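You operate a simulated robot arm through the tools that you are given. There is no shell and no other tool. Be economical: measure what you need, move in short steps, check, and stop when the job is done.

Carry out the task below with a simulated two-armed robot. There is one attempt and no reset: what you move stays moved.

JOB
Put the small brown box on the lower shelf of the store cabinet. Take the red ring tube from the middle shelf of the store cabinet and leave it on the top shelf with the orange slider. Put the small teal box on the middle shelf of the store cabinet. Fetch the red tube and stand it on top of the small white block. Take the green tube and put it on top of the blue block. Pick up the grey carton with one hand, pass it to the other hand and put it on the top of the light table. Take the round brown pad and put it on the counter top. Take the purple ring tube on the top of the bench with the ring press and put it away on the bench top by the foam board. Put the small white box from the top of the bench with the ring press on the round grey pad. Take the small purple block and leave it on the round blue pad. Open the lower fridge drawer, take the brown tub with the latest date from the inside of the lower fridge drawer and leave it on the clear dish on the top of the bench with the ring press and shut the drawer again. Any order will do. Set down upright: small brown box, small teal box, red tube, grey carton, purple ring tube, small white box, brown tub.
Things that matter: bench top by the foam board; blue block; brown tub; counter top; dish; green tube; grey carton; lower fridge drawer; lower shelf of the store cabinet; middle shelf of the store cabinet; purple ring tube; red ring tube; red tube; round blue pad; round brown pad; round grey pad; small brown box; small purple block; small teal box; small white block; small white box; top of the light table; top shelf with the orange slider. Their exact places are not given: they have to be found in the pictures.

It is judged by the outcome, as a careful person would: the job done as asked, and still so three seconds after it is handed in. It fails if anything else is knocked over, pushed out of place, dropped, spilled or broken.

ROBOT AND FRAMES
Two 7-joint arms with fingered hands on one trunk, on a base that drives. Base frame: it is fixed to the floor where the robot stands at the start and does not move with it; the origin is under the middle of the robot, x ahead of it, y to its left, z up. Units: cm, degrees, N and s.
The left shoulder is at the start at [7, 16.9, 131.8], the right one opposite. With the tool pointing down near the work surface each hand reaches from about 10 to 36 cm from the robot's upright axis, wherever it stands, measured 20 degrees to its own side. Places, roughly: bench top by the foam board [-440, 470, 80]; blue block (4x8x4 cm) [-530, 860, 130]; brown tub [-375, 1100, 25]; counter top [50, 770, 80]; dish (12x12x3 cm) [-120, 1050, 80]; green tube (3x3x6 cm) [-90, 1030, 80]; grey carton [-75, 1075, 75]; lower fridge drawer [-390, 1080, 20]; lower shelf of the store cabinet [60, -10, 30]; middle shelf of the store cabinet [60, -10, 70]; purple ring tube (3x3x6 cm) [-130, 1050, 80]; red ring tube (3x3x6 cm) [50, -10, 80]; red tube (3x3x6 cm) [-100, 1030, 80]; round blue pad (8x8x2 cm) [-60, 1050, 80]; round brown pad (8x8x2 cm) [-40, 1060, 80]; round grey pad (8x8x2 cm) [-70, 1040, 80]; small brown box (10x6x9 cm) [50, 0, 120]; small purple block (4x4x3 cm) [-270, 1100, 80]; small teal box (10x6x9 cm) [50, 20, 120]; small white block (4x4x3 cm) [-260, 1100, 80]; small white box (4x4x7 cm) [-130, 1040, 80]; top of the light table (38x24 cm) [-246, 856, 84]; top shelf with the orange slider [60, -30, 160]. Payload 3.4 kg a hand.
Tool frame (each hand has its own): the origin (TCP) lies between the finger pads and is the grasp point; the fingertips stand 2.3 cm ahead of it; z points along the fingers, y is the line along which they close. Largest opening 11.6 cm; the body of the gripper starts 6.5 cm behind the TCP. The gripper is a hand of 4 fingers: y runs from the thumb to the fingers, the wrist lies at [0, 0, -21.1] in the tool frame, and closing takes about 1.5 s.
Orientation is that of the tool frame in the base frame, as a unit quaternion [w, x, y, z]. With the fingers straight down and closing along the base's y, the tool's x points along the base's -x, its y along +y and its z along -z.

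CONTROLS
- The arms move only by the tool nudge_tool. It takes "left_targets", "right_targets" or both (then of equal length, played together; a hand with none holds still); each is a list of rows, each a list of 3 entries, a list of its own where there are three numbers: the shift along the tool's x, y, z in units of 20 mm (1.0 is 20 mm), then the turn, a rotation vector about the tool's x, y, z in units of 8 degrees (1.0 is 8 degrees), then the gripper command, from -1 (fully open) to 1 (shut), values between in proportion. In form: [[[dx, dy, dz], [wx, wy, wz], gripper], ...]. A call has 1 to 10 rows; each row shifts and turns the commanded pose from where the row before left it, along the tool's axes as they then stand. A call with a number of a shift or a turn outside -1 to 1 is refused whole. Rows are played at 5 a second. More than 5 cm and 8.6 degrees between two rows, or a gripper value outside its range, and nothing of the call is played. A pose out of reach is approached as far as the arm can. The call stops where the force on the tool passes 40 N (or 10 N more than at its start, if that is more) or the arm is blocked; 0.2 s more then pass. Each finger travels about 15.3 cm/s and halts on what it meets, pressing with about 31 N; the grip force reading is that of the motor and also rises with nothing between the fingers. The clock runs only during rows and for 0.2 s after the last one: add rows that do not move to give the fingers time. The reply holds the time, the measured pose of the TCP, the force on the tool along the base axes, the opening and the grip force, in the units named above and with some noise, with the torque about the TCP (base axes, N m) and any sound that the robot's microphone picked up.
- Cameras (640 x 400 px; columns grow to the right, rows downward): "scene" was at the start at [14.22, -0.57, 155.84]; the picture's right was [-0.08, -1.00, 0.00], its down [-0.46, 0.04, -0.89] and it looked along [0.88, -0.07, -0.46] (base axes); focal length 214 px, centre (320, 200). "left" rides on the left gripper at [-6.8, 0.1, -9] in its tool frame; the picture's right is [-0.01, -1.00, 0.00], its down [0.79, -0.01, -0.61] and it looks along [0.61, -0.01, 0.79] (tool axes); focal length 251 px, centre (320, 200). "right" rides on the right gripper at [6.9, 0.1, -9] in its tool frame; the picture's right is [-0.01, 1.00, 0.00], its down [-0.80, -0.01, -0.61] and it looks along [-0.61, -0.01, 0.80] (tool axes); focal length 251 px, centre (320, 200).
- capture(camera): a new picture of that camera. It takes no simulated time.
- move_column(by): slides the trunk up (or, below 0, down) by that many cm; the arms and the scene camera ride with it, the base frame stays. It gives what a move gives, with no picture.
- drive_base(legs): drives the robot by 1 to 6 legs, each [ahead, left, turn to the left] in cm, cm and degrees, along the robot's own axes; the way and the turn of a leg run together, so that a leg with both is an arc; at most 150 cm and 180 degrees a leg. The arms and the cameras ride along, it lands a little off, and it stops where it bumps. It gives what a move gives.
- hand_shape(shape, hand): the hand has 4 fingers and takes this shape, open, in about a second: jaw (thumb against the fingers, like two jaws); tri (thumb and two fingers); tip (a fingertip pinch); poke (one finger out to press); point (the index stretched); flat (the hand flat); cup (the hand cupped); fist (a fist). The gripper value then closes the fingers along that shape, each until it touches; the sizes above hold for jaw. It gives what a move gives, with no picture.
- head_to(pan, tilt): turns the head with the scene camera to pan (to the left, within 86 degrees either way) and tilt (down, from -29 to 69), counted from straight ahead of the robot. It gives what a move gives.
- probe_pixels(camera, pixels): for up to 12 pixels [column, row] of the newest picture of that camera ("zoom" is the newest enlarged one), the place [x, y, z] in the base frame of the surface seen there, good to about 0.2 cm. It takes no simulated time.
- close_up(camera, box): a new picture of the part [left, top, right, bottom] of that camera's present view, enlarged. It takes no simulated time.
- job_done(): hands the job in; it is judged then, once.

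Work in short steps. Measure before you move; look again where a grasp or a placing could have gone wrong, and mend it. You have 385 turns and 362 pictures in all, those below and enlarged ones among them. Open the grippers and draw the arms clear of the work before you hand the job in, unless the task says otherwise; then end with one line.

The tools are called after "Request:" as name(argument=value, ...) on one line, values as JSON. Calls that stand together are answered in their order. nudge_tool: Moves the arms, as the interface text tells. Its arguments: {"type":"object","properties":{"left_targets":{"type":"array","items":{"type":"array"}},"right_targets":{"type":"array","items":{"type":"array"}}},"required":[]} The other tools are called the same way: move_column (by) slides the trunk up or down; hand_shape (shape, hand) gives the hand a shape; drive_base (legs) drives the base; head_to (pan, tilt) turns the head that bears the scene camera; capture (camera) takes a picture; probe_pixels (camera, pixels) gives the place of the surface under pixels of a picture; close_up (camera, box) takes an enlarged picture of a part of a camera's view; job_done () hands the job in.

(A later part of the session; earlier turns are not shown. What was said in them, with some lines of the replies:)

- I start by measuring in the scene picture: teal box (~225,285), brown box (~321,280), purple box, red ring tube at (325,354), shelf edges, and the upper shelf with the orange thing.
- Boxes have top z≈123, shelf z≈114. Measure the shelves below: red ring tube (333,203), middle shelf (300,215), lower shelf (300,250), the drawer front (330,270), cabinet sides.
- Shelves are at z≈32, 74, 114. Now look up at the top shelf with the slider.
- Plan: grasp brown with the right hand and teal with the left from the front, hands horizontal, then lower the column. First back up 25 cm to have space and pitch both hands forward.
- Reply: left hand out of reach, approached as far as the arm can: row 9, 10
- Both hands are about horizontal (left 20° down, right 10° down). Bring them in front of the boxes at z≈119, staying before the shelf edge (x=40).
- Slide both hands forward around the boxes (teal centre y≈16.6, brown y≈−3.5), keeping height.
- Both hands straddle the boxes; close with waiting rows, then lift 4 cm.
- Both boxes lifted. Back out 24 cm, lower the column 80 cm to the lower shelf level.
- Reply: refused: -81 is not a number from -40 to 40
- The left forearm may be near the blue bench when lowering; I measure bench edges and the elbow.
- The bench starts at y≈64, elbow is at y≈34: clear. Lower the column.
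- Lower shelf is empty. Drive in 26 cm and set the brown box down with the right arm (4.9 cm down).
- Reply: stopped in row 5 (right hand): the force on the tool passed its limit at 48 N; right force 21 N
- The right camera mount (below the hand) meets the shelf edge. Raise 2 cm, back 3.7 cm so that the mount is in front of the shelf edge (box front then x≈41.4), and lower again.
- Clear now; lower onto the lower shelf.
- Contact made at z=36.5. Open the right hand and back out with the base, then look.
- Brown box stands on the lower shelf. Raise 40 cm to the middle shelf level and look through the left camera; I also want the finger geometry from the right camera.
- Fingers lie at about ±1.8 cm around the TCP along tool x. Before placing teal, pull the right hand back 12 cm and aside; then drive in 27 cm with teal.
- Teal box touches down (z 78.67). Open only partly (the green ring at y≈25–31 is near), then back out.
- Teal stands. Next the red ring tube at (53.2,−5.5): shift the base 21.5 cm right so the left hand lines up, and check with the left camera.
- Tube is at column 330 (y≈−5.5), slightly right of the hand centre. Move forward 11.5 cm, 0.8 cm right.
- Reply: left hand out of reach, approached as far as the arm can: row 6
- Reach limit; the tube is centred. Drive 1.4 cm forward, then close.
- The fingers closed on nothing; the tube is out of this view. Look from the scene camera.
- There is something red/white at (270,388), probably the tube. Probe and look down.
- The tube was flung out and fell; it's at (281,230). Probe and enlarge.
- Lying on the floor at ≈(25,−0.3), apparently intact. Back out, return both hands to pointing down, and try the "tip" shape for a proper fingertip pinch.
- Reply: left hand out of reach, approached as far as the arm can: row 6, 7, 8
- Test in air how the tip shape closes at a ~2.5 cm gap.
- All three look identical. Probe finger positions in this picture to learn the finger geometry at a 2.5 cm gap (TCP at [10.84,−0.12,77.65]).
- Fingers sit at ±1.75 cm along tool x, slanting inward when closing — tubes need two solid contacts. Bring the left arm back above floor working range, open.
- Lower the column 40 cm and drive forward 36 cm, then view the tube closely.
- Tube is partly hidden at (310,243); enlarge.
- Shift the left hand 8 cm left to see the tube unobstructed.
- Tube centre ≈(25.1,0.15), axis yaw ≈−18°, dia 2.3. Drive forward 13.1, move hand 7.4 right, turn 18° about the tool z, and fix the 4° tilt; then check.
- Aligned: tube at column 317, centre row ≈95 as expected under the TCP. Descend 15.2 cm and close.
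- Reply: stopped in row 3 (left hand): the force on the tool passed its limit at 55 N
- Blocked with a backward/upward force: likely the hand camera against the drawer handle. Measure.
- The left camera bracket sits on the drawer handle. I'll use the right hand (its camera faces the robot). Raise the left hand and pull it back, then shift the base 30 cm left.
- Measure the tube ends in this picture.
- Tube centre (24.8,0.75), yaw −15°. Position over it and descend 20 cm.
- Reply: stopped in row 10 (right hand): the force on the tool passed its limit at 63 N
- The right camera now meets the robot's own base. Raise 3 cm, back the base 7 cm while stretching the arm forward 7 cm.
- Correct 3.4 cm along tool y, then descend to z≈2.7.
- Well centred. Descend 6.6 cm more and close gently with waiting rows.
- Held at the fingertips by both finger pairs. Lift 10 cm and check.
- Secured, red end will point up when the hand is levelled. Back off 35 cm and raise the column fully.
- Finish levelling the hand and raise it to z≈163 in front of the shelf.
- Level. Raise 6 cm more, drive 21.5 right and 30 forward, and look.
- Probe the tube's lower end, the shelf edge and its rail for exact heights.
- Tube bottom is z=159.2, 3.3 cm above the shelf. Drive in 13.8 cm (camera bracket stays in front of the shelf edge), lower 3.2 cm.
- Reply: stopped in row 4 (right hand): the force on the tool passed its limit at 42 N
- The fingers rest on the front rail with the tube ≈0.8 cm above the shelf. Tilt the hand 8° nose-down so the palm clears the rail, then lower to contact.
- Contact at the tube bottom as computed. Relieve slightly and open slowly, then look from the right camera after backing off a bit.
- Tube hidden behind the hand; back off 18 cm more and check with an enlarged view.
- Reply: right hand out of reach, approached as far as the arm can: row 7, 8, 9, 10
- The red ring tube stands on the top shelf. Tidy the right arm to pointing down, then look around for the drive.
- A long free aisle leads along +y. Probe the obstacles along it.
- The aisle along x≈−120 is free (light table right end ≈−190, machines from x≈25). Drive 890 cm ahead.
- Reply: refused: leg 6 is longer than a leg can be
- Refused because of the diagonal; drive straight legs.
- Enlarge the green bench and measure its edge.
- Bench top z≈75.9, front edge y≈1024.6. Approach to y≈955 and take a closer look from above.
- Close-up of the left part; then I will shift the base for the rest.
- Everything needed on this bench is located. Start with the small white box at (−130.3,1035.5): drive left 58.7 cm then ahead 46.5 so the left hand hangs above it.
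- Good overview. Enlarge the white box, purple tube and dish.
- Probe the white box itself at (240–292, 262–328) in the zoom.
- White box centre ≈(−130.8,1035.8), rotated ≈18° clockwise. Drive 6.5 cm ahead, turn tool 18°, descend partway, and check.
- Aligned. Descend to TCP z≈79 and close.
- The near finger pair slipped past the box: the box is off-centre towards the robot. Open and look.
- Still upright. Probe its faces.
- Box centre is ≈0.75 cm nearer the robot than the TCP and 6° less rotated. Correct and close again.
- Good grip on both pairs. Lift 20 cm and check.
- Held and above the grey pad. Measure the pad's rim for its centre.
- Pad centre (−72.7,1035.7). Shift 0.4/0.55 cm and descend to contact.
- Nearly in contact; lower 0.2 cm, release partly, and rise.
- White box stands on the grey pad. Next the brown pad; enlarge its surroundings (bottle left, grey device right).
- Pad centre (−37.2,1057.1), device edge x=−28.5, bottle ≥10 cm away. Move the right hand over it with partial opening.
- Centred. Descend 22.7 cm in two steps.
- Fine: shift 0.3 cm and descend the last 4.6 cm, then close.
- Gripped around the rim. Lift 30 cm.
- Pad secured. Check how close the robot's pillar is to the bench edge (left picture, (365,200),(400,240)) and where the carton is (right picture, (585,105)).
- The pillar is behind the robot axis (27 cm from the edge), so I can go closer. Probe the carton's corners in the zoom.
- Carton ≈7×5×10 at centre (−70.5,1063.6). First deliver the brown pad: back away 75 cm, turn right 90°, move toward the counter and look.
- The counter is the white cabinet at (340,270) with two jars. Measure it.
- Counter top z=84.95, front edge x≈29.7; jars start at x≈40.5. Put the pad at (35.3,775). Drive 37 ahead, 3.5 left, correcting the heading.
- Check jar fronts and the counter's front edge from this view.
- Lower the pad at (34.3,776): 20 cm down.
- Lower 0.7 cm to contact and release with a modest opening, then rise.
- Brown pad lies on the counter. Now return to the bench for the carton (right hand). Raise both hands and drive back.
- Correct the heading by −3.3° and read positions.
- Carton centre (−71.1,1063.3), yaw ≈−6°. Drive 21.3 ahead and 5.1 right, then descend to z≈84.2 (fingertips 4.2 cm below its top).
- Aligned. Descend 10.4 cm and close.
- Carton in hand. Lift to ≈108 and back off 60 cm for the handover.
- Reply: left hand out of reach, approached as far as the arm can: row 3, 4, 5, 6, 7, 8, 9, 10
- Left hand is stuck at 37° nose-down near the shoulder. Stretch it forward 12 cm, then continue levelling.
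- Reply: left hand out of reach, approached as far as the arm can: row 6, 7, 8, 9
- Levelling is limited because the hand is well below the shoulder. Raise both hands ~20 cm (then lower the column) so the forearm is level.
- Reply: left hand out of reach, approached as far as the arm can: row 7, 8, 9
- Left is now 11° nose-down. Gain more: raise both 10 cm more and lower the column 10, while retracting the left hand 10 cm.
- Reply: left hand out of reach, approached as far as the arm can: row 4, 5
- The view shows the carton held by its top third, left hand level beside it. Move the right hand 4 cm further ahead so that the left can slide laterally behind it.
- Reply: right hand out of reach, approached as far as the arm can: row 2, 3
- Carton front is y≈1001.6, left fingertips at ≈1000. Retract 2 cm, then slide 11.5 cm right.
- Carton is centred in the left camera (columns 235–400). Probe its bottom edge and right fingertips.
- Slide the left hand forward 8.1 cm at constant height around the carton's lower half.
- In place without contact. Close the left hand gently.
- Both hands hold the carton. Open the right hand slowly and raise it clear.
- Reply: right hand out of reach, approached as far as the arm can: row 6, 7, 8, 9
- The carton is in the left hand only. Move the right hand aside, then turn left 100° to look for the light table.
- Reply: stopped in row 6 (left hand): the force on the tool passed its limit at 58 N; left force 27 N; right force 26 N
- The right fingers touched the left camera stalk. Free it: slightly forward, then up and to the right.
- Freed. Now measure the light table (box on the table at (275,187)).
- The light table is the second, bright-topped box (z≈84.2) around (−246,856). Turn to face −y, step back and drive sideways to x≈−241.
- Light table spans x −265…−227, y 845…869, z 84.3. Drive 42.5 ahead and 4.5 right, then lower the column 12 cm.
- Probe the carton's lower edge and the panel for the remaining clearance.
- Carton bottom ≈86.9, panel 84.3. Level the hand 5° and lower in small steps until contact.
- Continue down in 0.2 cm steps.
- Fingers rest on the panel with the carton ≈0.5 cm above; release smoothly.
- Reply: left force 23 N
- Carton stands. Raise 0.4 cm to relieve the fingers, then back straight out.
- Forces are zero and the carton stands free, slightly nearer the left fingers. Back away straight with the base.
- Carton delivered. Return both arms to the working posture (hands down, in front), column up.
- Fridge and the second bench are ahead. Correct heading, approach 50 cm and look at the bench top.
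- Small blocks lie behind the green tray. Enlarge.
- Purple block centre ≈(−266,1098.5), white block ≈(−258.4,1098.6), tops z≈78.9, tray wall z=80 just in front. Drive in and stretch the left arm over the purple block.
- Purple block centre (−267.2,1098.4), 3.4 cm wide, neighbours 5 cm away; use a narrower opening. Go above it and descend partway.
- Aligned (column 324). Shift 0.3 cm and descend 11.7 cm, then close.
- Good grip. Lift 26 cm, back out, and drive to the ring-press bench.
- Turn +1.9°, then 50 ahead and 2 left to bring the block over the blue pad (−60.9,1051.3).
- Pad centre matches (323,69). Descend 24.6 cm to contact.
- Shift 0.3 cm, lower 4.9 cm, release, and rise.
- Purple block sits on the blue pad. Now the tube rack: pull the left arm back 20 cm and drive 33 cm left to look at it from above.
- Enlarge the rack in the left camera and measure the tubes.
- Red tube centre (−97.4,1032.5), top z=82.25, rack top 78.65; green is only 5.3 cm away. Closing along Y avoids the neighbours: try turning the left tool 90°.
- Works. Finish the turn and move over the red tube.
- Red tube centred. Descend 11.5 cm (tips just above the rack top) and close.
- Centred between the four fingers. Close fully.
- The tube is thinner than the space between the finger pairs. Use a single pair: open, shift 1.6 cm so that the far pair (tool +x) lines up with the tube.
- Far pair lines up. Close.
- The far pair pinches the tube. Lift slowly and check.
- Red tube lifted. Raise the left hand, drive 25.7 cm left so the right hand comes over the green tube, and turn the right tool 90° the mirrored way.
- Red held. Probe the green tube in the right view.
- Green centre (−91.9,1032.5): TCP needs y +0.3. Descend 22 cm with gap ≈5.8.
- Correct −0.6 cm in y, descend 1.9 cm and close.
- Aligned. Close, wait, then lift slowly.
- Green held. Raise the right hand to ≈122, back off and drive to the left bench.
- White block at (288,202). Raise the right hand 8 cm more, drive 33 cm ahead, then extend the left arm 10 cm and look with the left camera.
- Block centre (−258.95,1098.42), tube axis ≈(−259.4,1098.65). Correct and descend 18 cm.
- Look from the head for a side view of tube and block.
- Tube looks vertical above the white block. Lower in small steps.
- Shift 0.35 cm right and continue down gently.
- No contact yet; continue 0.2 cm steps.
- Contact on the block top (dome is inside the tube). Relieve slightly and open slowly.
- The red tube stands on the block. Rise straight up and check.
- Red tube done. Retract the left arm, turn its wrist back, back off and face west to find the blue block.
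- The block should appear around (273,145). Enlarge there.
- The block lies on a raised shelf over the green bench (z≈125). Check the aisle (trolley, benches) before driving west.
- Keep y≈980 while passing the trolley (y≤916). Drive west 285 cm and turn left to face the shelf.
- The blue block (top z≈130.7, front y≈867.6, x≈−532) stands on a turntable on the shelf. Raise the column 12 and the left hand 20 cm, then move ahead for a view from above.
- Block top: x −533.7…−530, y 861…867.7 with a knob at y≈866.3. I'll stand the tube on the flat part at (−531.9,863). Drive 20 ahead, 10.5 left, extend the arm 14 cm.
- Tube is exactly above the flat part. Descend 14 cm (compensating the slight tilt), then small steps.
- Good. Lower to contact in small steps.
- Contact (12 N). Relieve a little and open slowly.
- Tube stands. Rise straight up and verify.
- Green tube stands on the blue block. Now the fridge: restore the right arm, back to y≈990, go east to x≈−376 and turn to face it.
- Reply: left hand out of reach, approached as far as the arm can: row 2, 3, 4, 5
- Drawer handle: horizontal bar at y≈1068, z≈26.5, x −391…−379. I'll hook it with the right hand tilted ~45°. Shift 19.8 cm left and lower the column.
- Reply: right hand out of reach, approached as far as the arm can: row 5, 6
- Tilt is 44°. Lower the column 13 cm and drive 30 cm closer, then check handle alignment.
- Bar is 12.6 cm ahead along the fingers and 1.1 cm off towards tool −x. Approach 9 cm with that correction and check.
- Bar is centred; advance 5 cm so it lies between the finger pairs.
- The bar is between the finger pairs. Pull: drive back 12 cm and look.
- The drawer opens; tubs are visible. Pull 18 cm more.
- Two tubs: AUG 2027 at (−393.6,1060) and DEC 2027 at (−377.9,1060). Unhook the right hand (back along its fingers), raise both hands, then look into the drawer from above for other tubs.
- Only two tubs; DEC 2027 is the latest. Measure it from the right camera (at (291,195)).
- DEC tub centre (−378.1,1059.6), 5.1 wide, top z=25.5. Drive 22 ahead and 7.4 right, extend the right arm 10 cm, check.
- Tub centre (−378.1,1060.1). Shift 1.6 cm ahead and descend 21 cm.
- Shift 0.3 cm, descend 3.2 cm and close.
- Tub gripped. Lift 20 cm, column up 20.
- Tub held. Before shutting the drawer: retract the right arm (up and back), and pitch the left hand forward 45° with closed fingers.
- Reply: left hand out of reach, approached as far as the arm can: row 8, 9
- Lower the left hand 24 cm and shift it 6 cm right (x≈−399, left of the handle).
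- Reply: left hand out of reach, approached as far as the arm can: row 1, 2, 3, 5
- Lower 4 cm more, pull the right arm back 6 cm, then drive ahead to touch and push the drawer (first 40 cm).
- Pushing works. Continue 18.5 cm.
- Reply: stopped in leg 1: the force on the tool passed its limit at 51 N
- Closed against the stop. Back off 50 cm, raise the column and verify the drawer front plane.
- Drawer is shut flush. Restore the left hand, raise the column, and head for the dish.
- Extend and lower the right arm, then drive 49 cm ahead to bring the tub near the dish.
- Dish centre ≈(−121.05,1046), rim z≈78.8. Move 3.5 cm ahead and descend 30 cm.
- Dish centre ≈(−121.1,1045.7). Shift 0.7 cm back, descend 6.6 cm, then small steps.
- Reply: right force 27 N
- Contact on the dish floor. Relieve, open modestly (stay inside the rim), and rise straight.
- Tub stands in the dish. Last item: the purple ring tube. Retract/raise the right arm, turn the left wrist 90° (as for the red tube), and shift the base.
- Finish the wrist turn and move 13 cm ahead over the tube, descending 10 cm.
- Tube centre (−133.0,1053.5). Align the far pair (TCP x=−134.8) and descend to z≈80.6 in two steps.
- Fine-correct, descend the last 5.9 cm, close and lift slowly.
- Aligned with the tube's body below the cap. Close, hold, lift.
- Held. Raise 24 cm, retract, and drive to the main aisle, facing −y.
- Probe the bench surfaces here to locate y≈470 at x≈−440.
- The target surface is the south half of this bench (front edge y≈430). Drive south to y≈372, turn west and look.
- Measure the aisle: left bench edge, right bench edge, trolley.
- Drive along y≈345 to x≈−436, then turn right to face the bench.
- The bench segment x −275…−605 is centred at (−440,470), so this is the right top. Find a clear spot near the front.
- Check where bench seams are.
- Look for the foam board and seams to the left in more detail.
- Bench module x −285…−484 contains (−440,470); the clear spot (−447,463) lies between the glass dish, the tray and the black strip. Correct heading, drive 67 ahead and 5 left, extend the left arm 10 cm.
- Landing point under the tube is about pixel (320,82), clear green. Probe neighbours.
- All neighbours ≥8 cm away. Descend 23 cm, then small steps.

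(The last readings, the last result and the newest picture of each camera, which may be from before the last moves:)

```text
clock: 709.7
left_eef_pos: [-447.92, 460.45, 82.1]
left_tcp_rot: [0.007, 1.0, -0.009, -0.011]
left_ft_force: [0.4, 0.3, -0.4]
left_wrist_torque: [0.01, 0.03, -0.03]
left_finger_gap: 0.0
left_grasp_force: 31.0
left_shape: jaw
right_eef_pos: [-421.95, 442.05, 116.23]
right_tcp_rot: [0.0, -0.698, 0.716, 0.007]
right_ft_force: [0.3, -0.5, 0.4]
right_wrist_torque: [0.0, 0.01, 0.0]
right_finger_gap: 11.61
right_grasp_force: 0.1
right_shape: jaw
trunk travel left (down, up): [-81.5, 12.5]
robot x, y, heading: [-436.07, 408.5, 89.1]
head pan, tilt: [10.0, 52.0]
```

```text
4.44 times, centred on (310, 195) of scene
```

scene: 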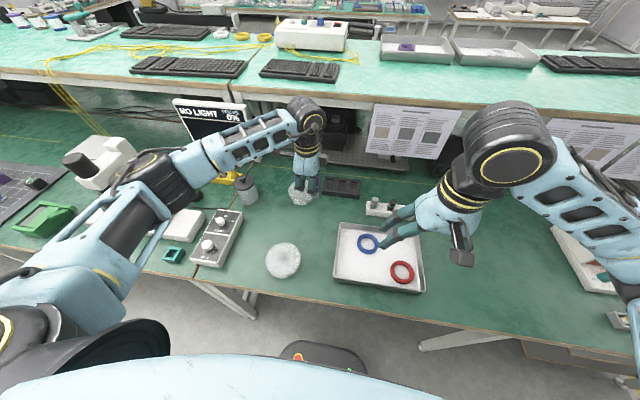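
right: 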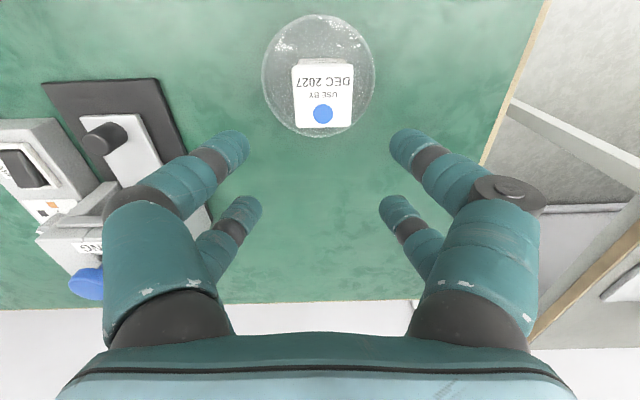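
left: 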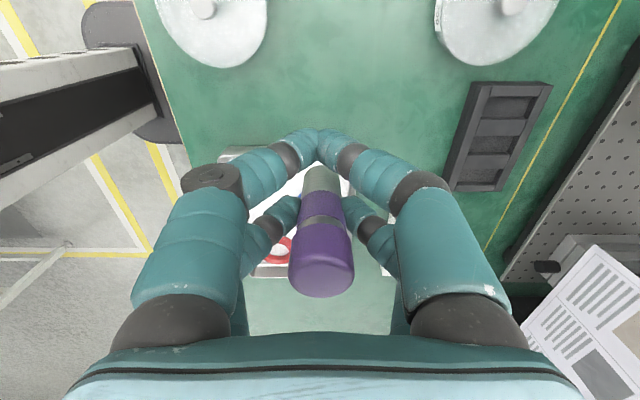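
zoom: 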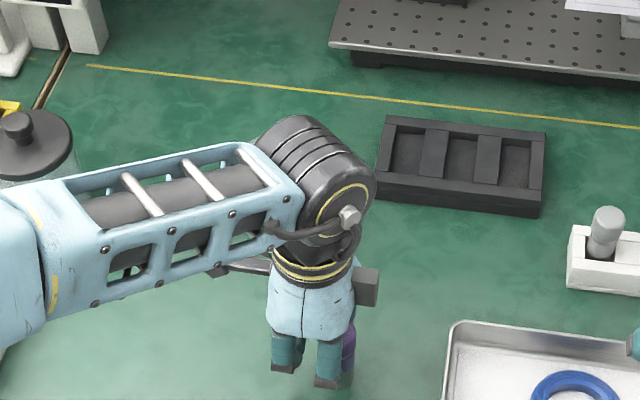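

Request:
nudge_tool(left_targets=[[[0, 0, 0.25], [0, 0, 0], 1], [[0, 0, 0.15], [0, 0, 0], 1], [[0, 0, 0.1], [0, 0, 0], 1], [[0, 0, 0], [0, 0, 0], 1]])

Request:
nudge_tool(left_targets=[[[0, 0, 0.08], [0, 0, 0], 1], [[0, 0, 0.08], [0, 0, 0], 1], [[0, 0, 0], [0, 0, 0], 1]])

```text
clock: 710.7
left_eef_pos: [-447.91, 460.74, 81.06]
left_tcp_rot: [0.007, 1.0, -0.01, -0.01]
left_ft_force: [-0.3, 0.4, -0.4]
left_wrist_torque: [0.0, 0.02, 0.0]
left_finger_gap: 0.0
left_grasp_force: 30.9
left_shape: jaw
right_eef_pos: [-421.89, 441.97, 116.36]
right_tcp_rot: [0.001, -0.697, 0.717, 0.008]
right_ft_force: [-0.3, 0.2, 0.6]
right_wrist_torque: [0.0, 0.0, -0.03]
right_finger_gap: 11.59
right_grasp_force: 0.0
right_shape: jaw
trunk travel left (down, up): [-81.5, 12.5]
robot x, y, heading: [-436.19, 408.28, 89.3]
head pan, tilt: [10.0, 52.0]
```

```text
clock: 711.5
left_eef_pos: [-447.99, 460.73, 80.77]
left_tcp_rot: [0.007, 1.0, -0.009, -0.011]
left_ft_force: [0.3, -0.5, -0.6]
left_wrist_torque: [-0.03, 0.01, 0.01]
left_finger_gap: 0.02
left_grasp_force: 30.6
left_shape: jaw
right_eef_pos: [-421.85, 441.87, 116.37]
right_tcp_rot: [0.001, -0.698, 0.716, 0.007]
right_ft_force: [-0.1, 0.1, -1.2]
right_wrist_torque: [0.01, -0.03, -0.01]
right_finger_gap: 11.59
right_grasp_force: 0.1
right_shape: jaw
trunk travel left (down, up): [-81.5, 12.5]
robot x, y, heading: [-436.1, 408.62, 89.3]
head pan, tilt: [10.0, 52.0]
```

Request:
nudge_tool(left_targets=[[[0, 0, 0.06], [0, 0, 0], 1], [[0, 0, 0.06], [0, 0, 0], 1], [[0, 0, 0], [0, 0, 0], 1]])

```text
clock: 712.3
left_eef_pos: [-447.83, 460.6, 80.63]
left_tcp_rot: [0.006, 1.0, -0.009, -0.011]
left_ft_force: [-1.1, 3.2, 11.6]
left_wrist_torque: [0.08, -0.24, 0.05]
left_finger_gap: 0.0
left_grasp_force: 31.0
left_shape: jaw
right_eef_pos: [-421.82, 441.81, 116.31]
right_tcp_rot: [0.001, -0.697, 0.717, 0.008]
right_ft_force: [0.3, 0.1, 0.3]
right_wrist_torque: [-0.02, 0.0, -0.04]
right_finger_gap: 11.6
right_grasp_force: 0.0
right_shape: jaw
trunk travel left (down, up): [-81.5, 12.5]
robot x, y, heading: [-436.34, 408.33, 89.3]
head pan, tilt: [10.0, 52.0]
```

Contact (11.6 N). Relieve slightly, open slowly and check.

Request:
nudge_tool(left_targets=[[[0, 0, -0.05], [0, 0, 0], 1], [[0, 0, 0], [0, 0, 0], 0.7], [[0, 0, 0], [0, 0, 0], 0.5], [[0, 0, 0], [0, 0, 0], 0.3], [[0, 0, 0], [0, 0, 0], 0.1], [[0, 0, 0], [0, 0, 0], 0], [[0, 0, 0], [0, 0, 0], 0]])

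Request:
capture(camera="left")

```text
clock: 713.9
left_eef_pos: [-447.88, 460.76, 80.69]
left_tcp_rot: [0.007, 1.0, -0.01, -0.01]
left_ft_force: [-0.6, 0.8, 0.8]
left_wrist_torque: [-0.01, -0.01, 0.0]
left_finger_gap: 5.74
left_grasp_force: 0.1
left_shape: jaw
right_eef_pos: [-421.89, 441.92, 116.29]
right_tcp_rot: [0.001, -0.698, 0.716, 0.008]
right_ft_force: [-0.2, 0.0, 1.5]
right_wrist_torque: [0.02, -0.01, -0.01]
right_finger_gap: 11.59
right_grasp_force: 0.0
right_shape: jaw
trunk travel left (down, up): [-81.5, 12.5]
robot x, y, heading: [-436.15, 408.45, 89.1]
head pan, tilt: [10.0, 52.0]
```

```text
143 pictures are left
```

left: 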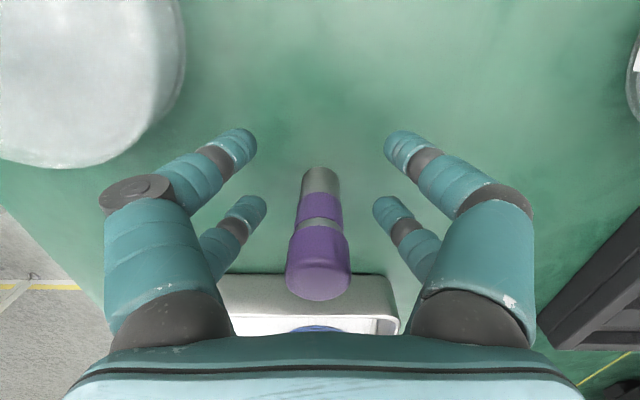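

Standing upright. Rise straight up and check.

Request:
nudge_tool(left_targets=[[[0, 0, -0.4], [0, 0, 0], 0], [[0, 0, -0.8], [0, 0, 0], 0], [[0, 0, -1], [0, 0, 0], 0], [[0, 0, -1], [0, 0, 0], 0], [[0, 0, -1], [0, 0, 0], 0], [[0, 0, -1], [0, 0, 0], 0], [[0, 0, -1], [0, 0, 0], 0], [[0, 0, -1], [0, 0, 0], 0], [[0, 0, -1], [0, 0, 0], 0], [[0, 0, -1], [0, 0, 0], 0]])

Request:
drive_base(legs=[[-50, 0, 0]])

Request:
head_to(pan=0, tilt=35)

Request:
capture(camera="scene")

```text
clock: 716.1
left_eef_pos: [-447.57, 460.96, 98.96]
left_tcp_rot: [0.006, 1.0, -0.01, -0.011]
left_ft_force: [-0.1, -0.9, -0.4]
left_wrist_torque: [0.03, -0.04, -0.03]
left_finger_gap: 5.74
left_grasp_force: 0.1
left_shape: jaw
right_eef_pos: [-422.02, 442.0, 116.34]
right_tcp_rot: [0.0, -0.698, 0.716, 0.008]
right_ft_force: [0.3, -0.1, 0.3]
right_wrist_torque: [0.0, -0.01, -0.01]
right_finger_gap: 11.58
right_grasp_force: 0.0
right_shape: jaw
trunk travel left (down, up): [-81.5, 12.5]
robot x, y, heading: [-436.32, 408.24, 89.0]
head pan, tilt: [10.0, 52.0]
```

```text
clock: 719.1
left_eef_pos: [-447.93, 410.91, 98.82]
left_tcp_rot: [0.008, 1.0, -0.016, -0.01]
left_ft_force: [-0.6, 0.3, 0.2]
left_wrist_torque: [-0.02, 0.0, 0.03]
left_finger_gap: 5.74
left_grasp_force: 0.0
left_shape: jaw
right_eef_pos: [-422.41, 391.86, 116.22]
right_tcp_rot: [0.001, -0.693, 0.721, 0.008]
right_ft_force: [-0.4, -0.8, -0.3]
right_wrist_torque: [0.04, -0.01, 0.02]
right_finger_gap: 11.59
right_grasp_force: 0.0
right_shape: jaw
trunk travel left (down, up): [-81.5, 12.5]
robot x, y, heading: [-437.4, 358.32, 88.5]
head pan, tilt: [10.0, 52.0]
```

```text
clock: 719.9
left_eef_pos: [-447.99, 410.98, 99.03]
left_tcp_rot: [0.007, 1.0, -0.016, -0.01]
left_ft_force: [-1.1, 0.0, -0.3]
left_wrist_torque: [0.01, -0.02, -0.04]
left_finger_gap: 5.74
left_grasp_force: 0.0
left_shape: jaw
right_eef_pos: [-422.52, 391.65, 116.33]
right_tcp_rot: [0.001, -0.692, 0.721, 0.008]
right_ft_force: [-0.1, 0.1, -0.2]
right_wrist_torque: [-0.01, 0.0, -0.02]
right_finger_gap: 11.59
right_grasp_force: 0.0
right_shape: jaw
trunk travel left (down, up): [-81.5, 12.5]
robot x, y, heading: [-436.92, 358.32, 88.5]
head pan, tilt: [0.0, 35.0]
```

```text
142 pictures are left
```

scene: 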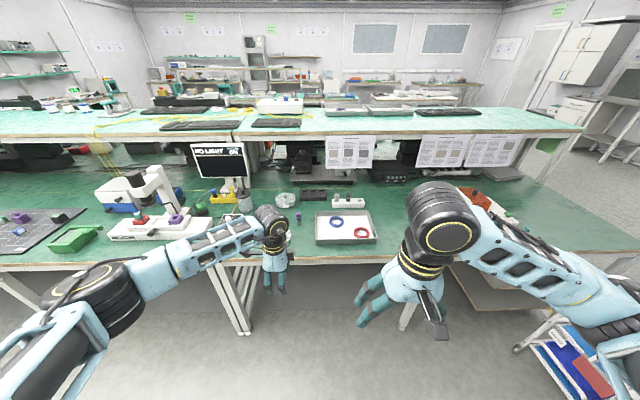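

The purple ring tube stands on the bench at (−446,461). All tasks are done; open both grippers fully with the arms clear.

Request:
nudge_tool(left_targets=[[[0, 0, -0.5], [0, 0, 0], -1], [[0, 0, -0.5], [0, 0, 0], -1], [[0, 0, 0], [0, 0, 0], -1], [[0, 0, 0], [0, 0, 0], -1]], right_targets=[[[0, 0, 0], [0, 0, 0], -1], [[0, 0, 0], [0, 0, 0], -1], [[0, 0, 0], [0, 0, 0], -1], [[0, 0, 0], [0, 0, 0], -1]])

Request:
close_up(camera="scene", box=[240, 180, 400, 270])

```text
clock: 720.9
left_eef_pos: [-447.86, 410.9, 100.85]
left_tcp_rot: [0.007, 1.0, -0.017, -0.01]
left_ft_force: [0.2, 0.1, 0.1]
left_wrist_torque: [0.0, 0.0, -0.02]
left_finger_gap: 11.59
left_grasp_force: 0.0
left_shape: jaw
right_eef_pos: [-422.52, 391.64, 116.29]
right_tcp_rot: [0.001, -0.693, 0.721, 0.008]
right_ft_force: [-0.6, -0.7, -0.4]
right_wrist_torque: [-0.02, 0.03, 0.05]
right_finger_gap: 11.61
right_grasp_force: 0.2
right_shape: jaw
trunk travel left (down, up): [-81.5, 12.5]
robot x, y, heading: [-437.33, 358.11, 88.6]
head pan, tilt: [0.0, 35.0]
```

```text
4.00 times, centred on (320, 225) of scene
```

zoom: 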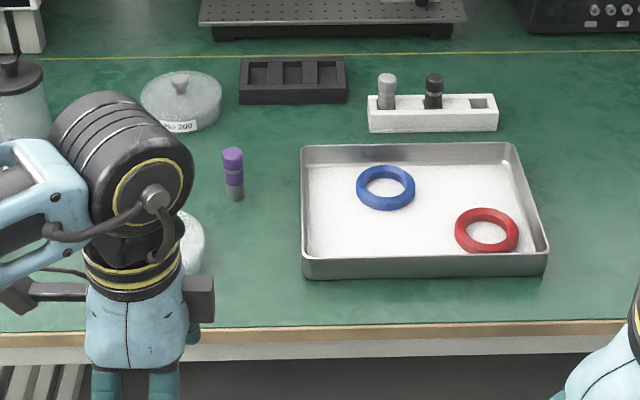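

The tube stands upright beside the black slotted foam board, and the arms are clear. I'm handing the job in now.

Request:
job_done()

```text
The job is handed in.
```

I carried out every part of the job and handed it in. One thing went wrong along the way: the red ring tube slipped to the floor on the first try, and I picked it up and stood it on the top shelf.
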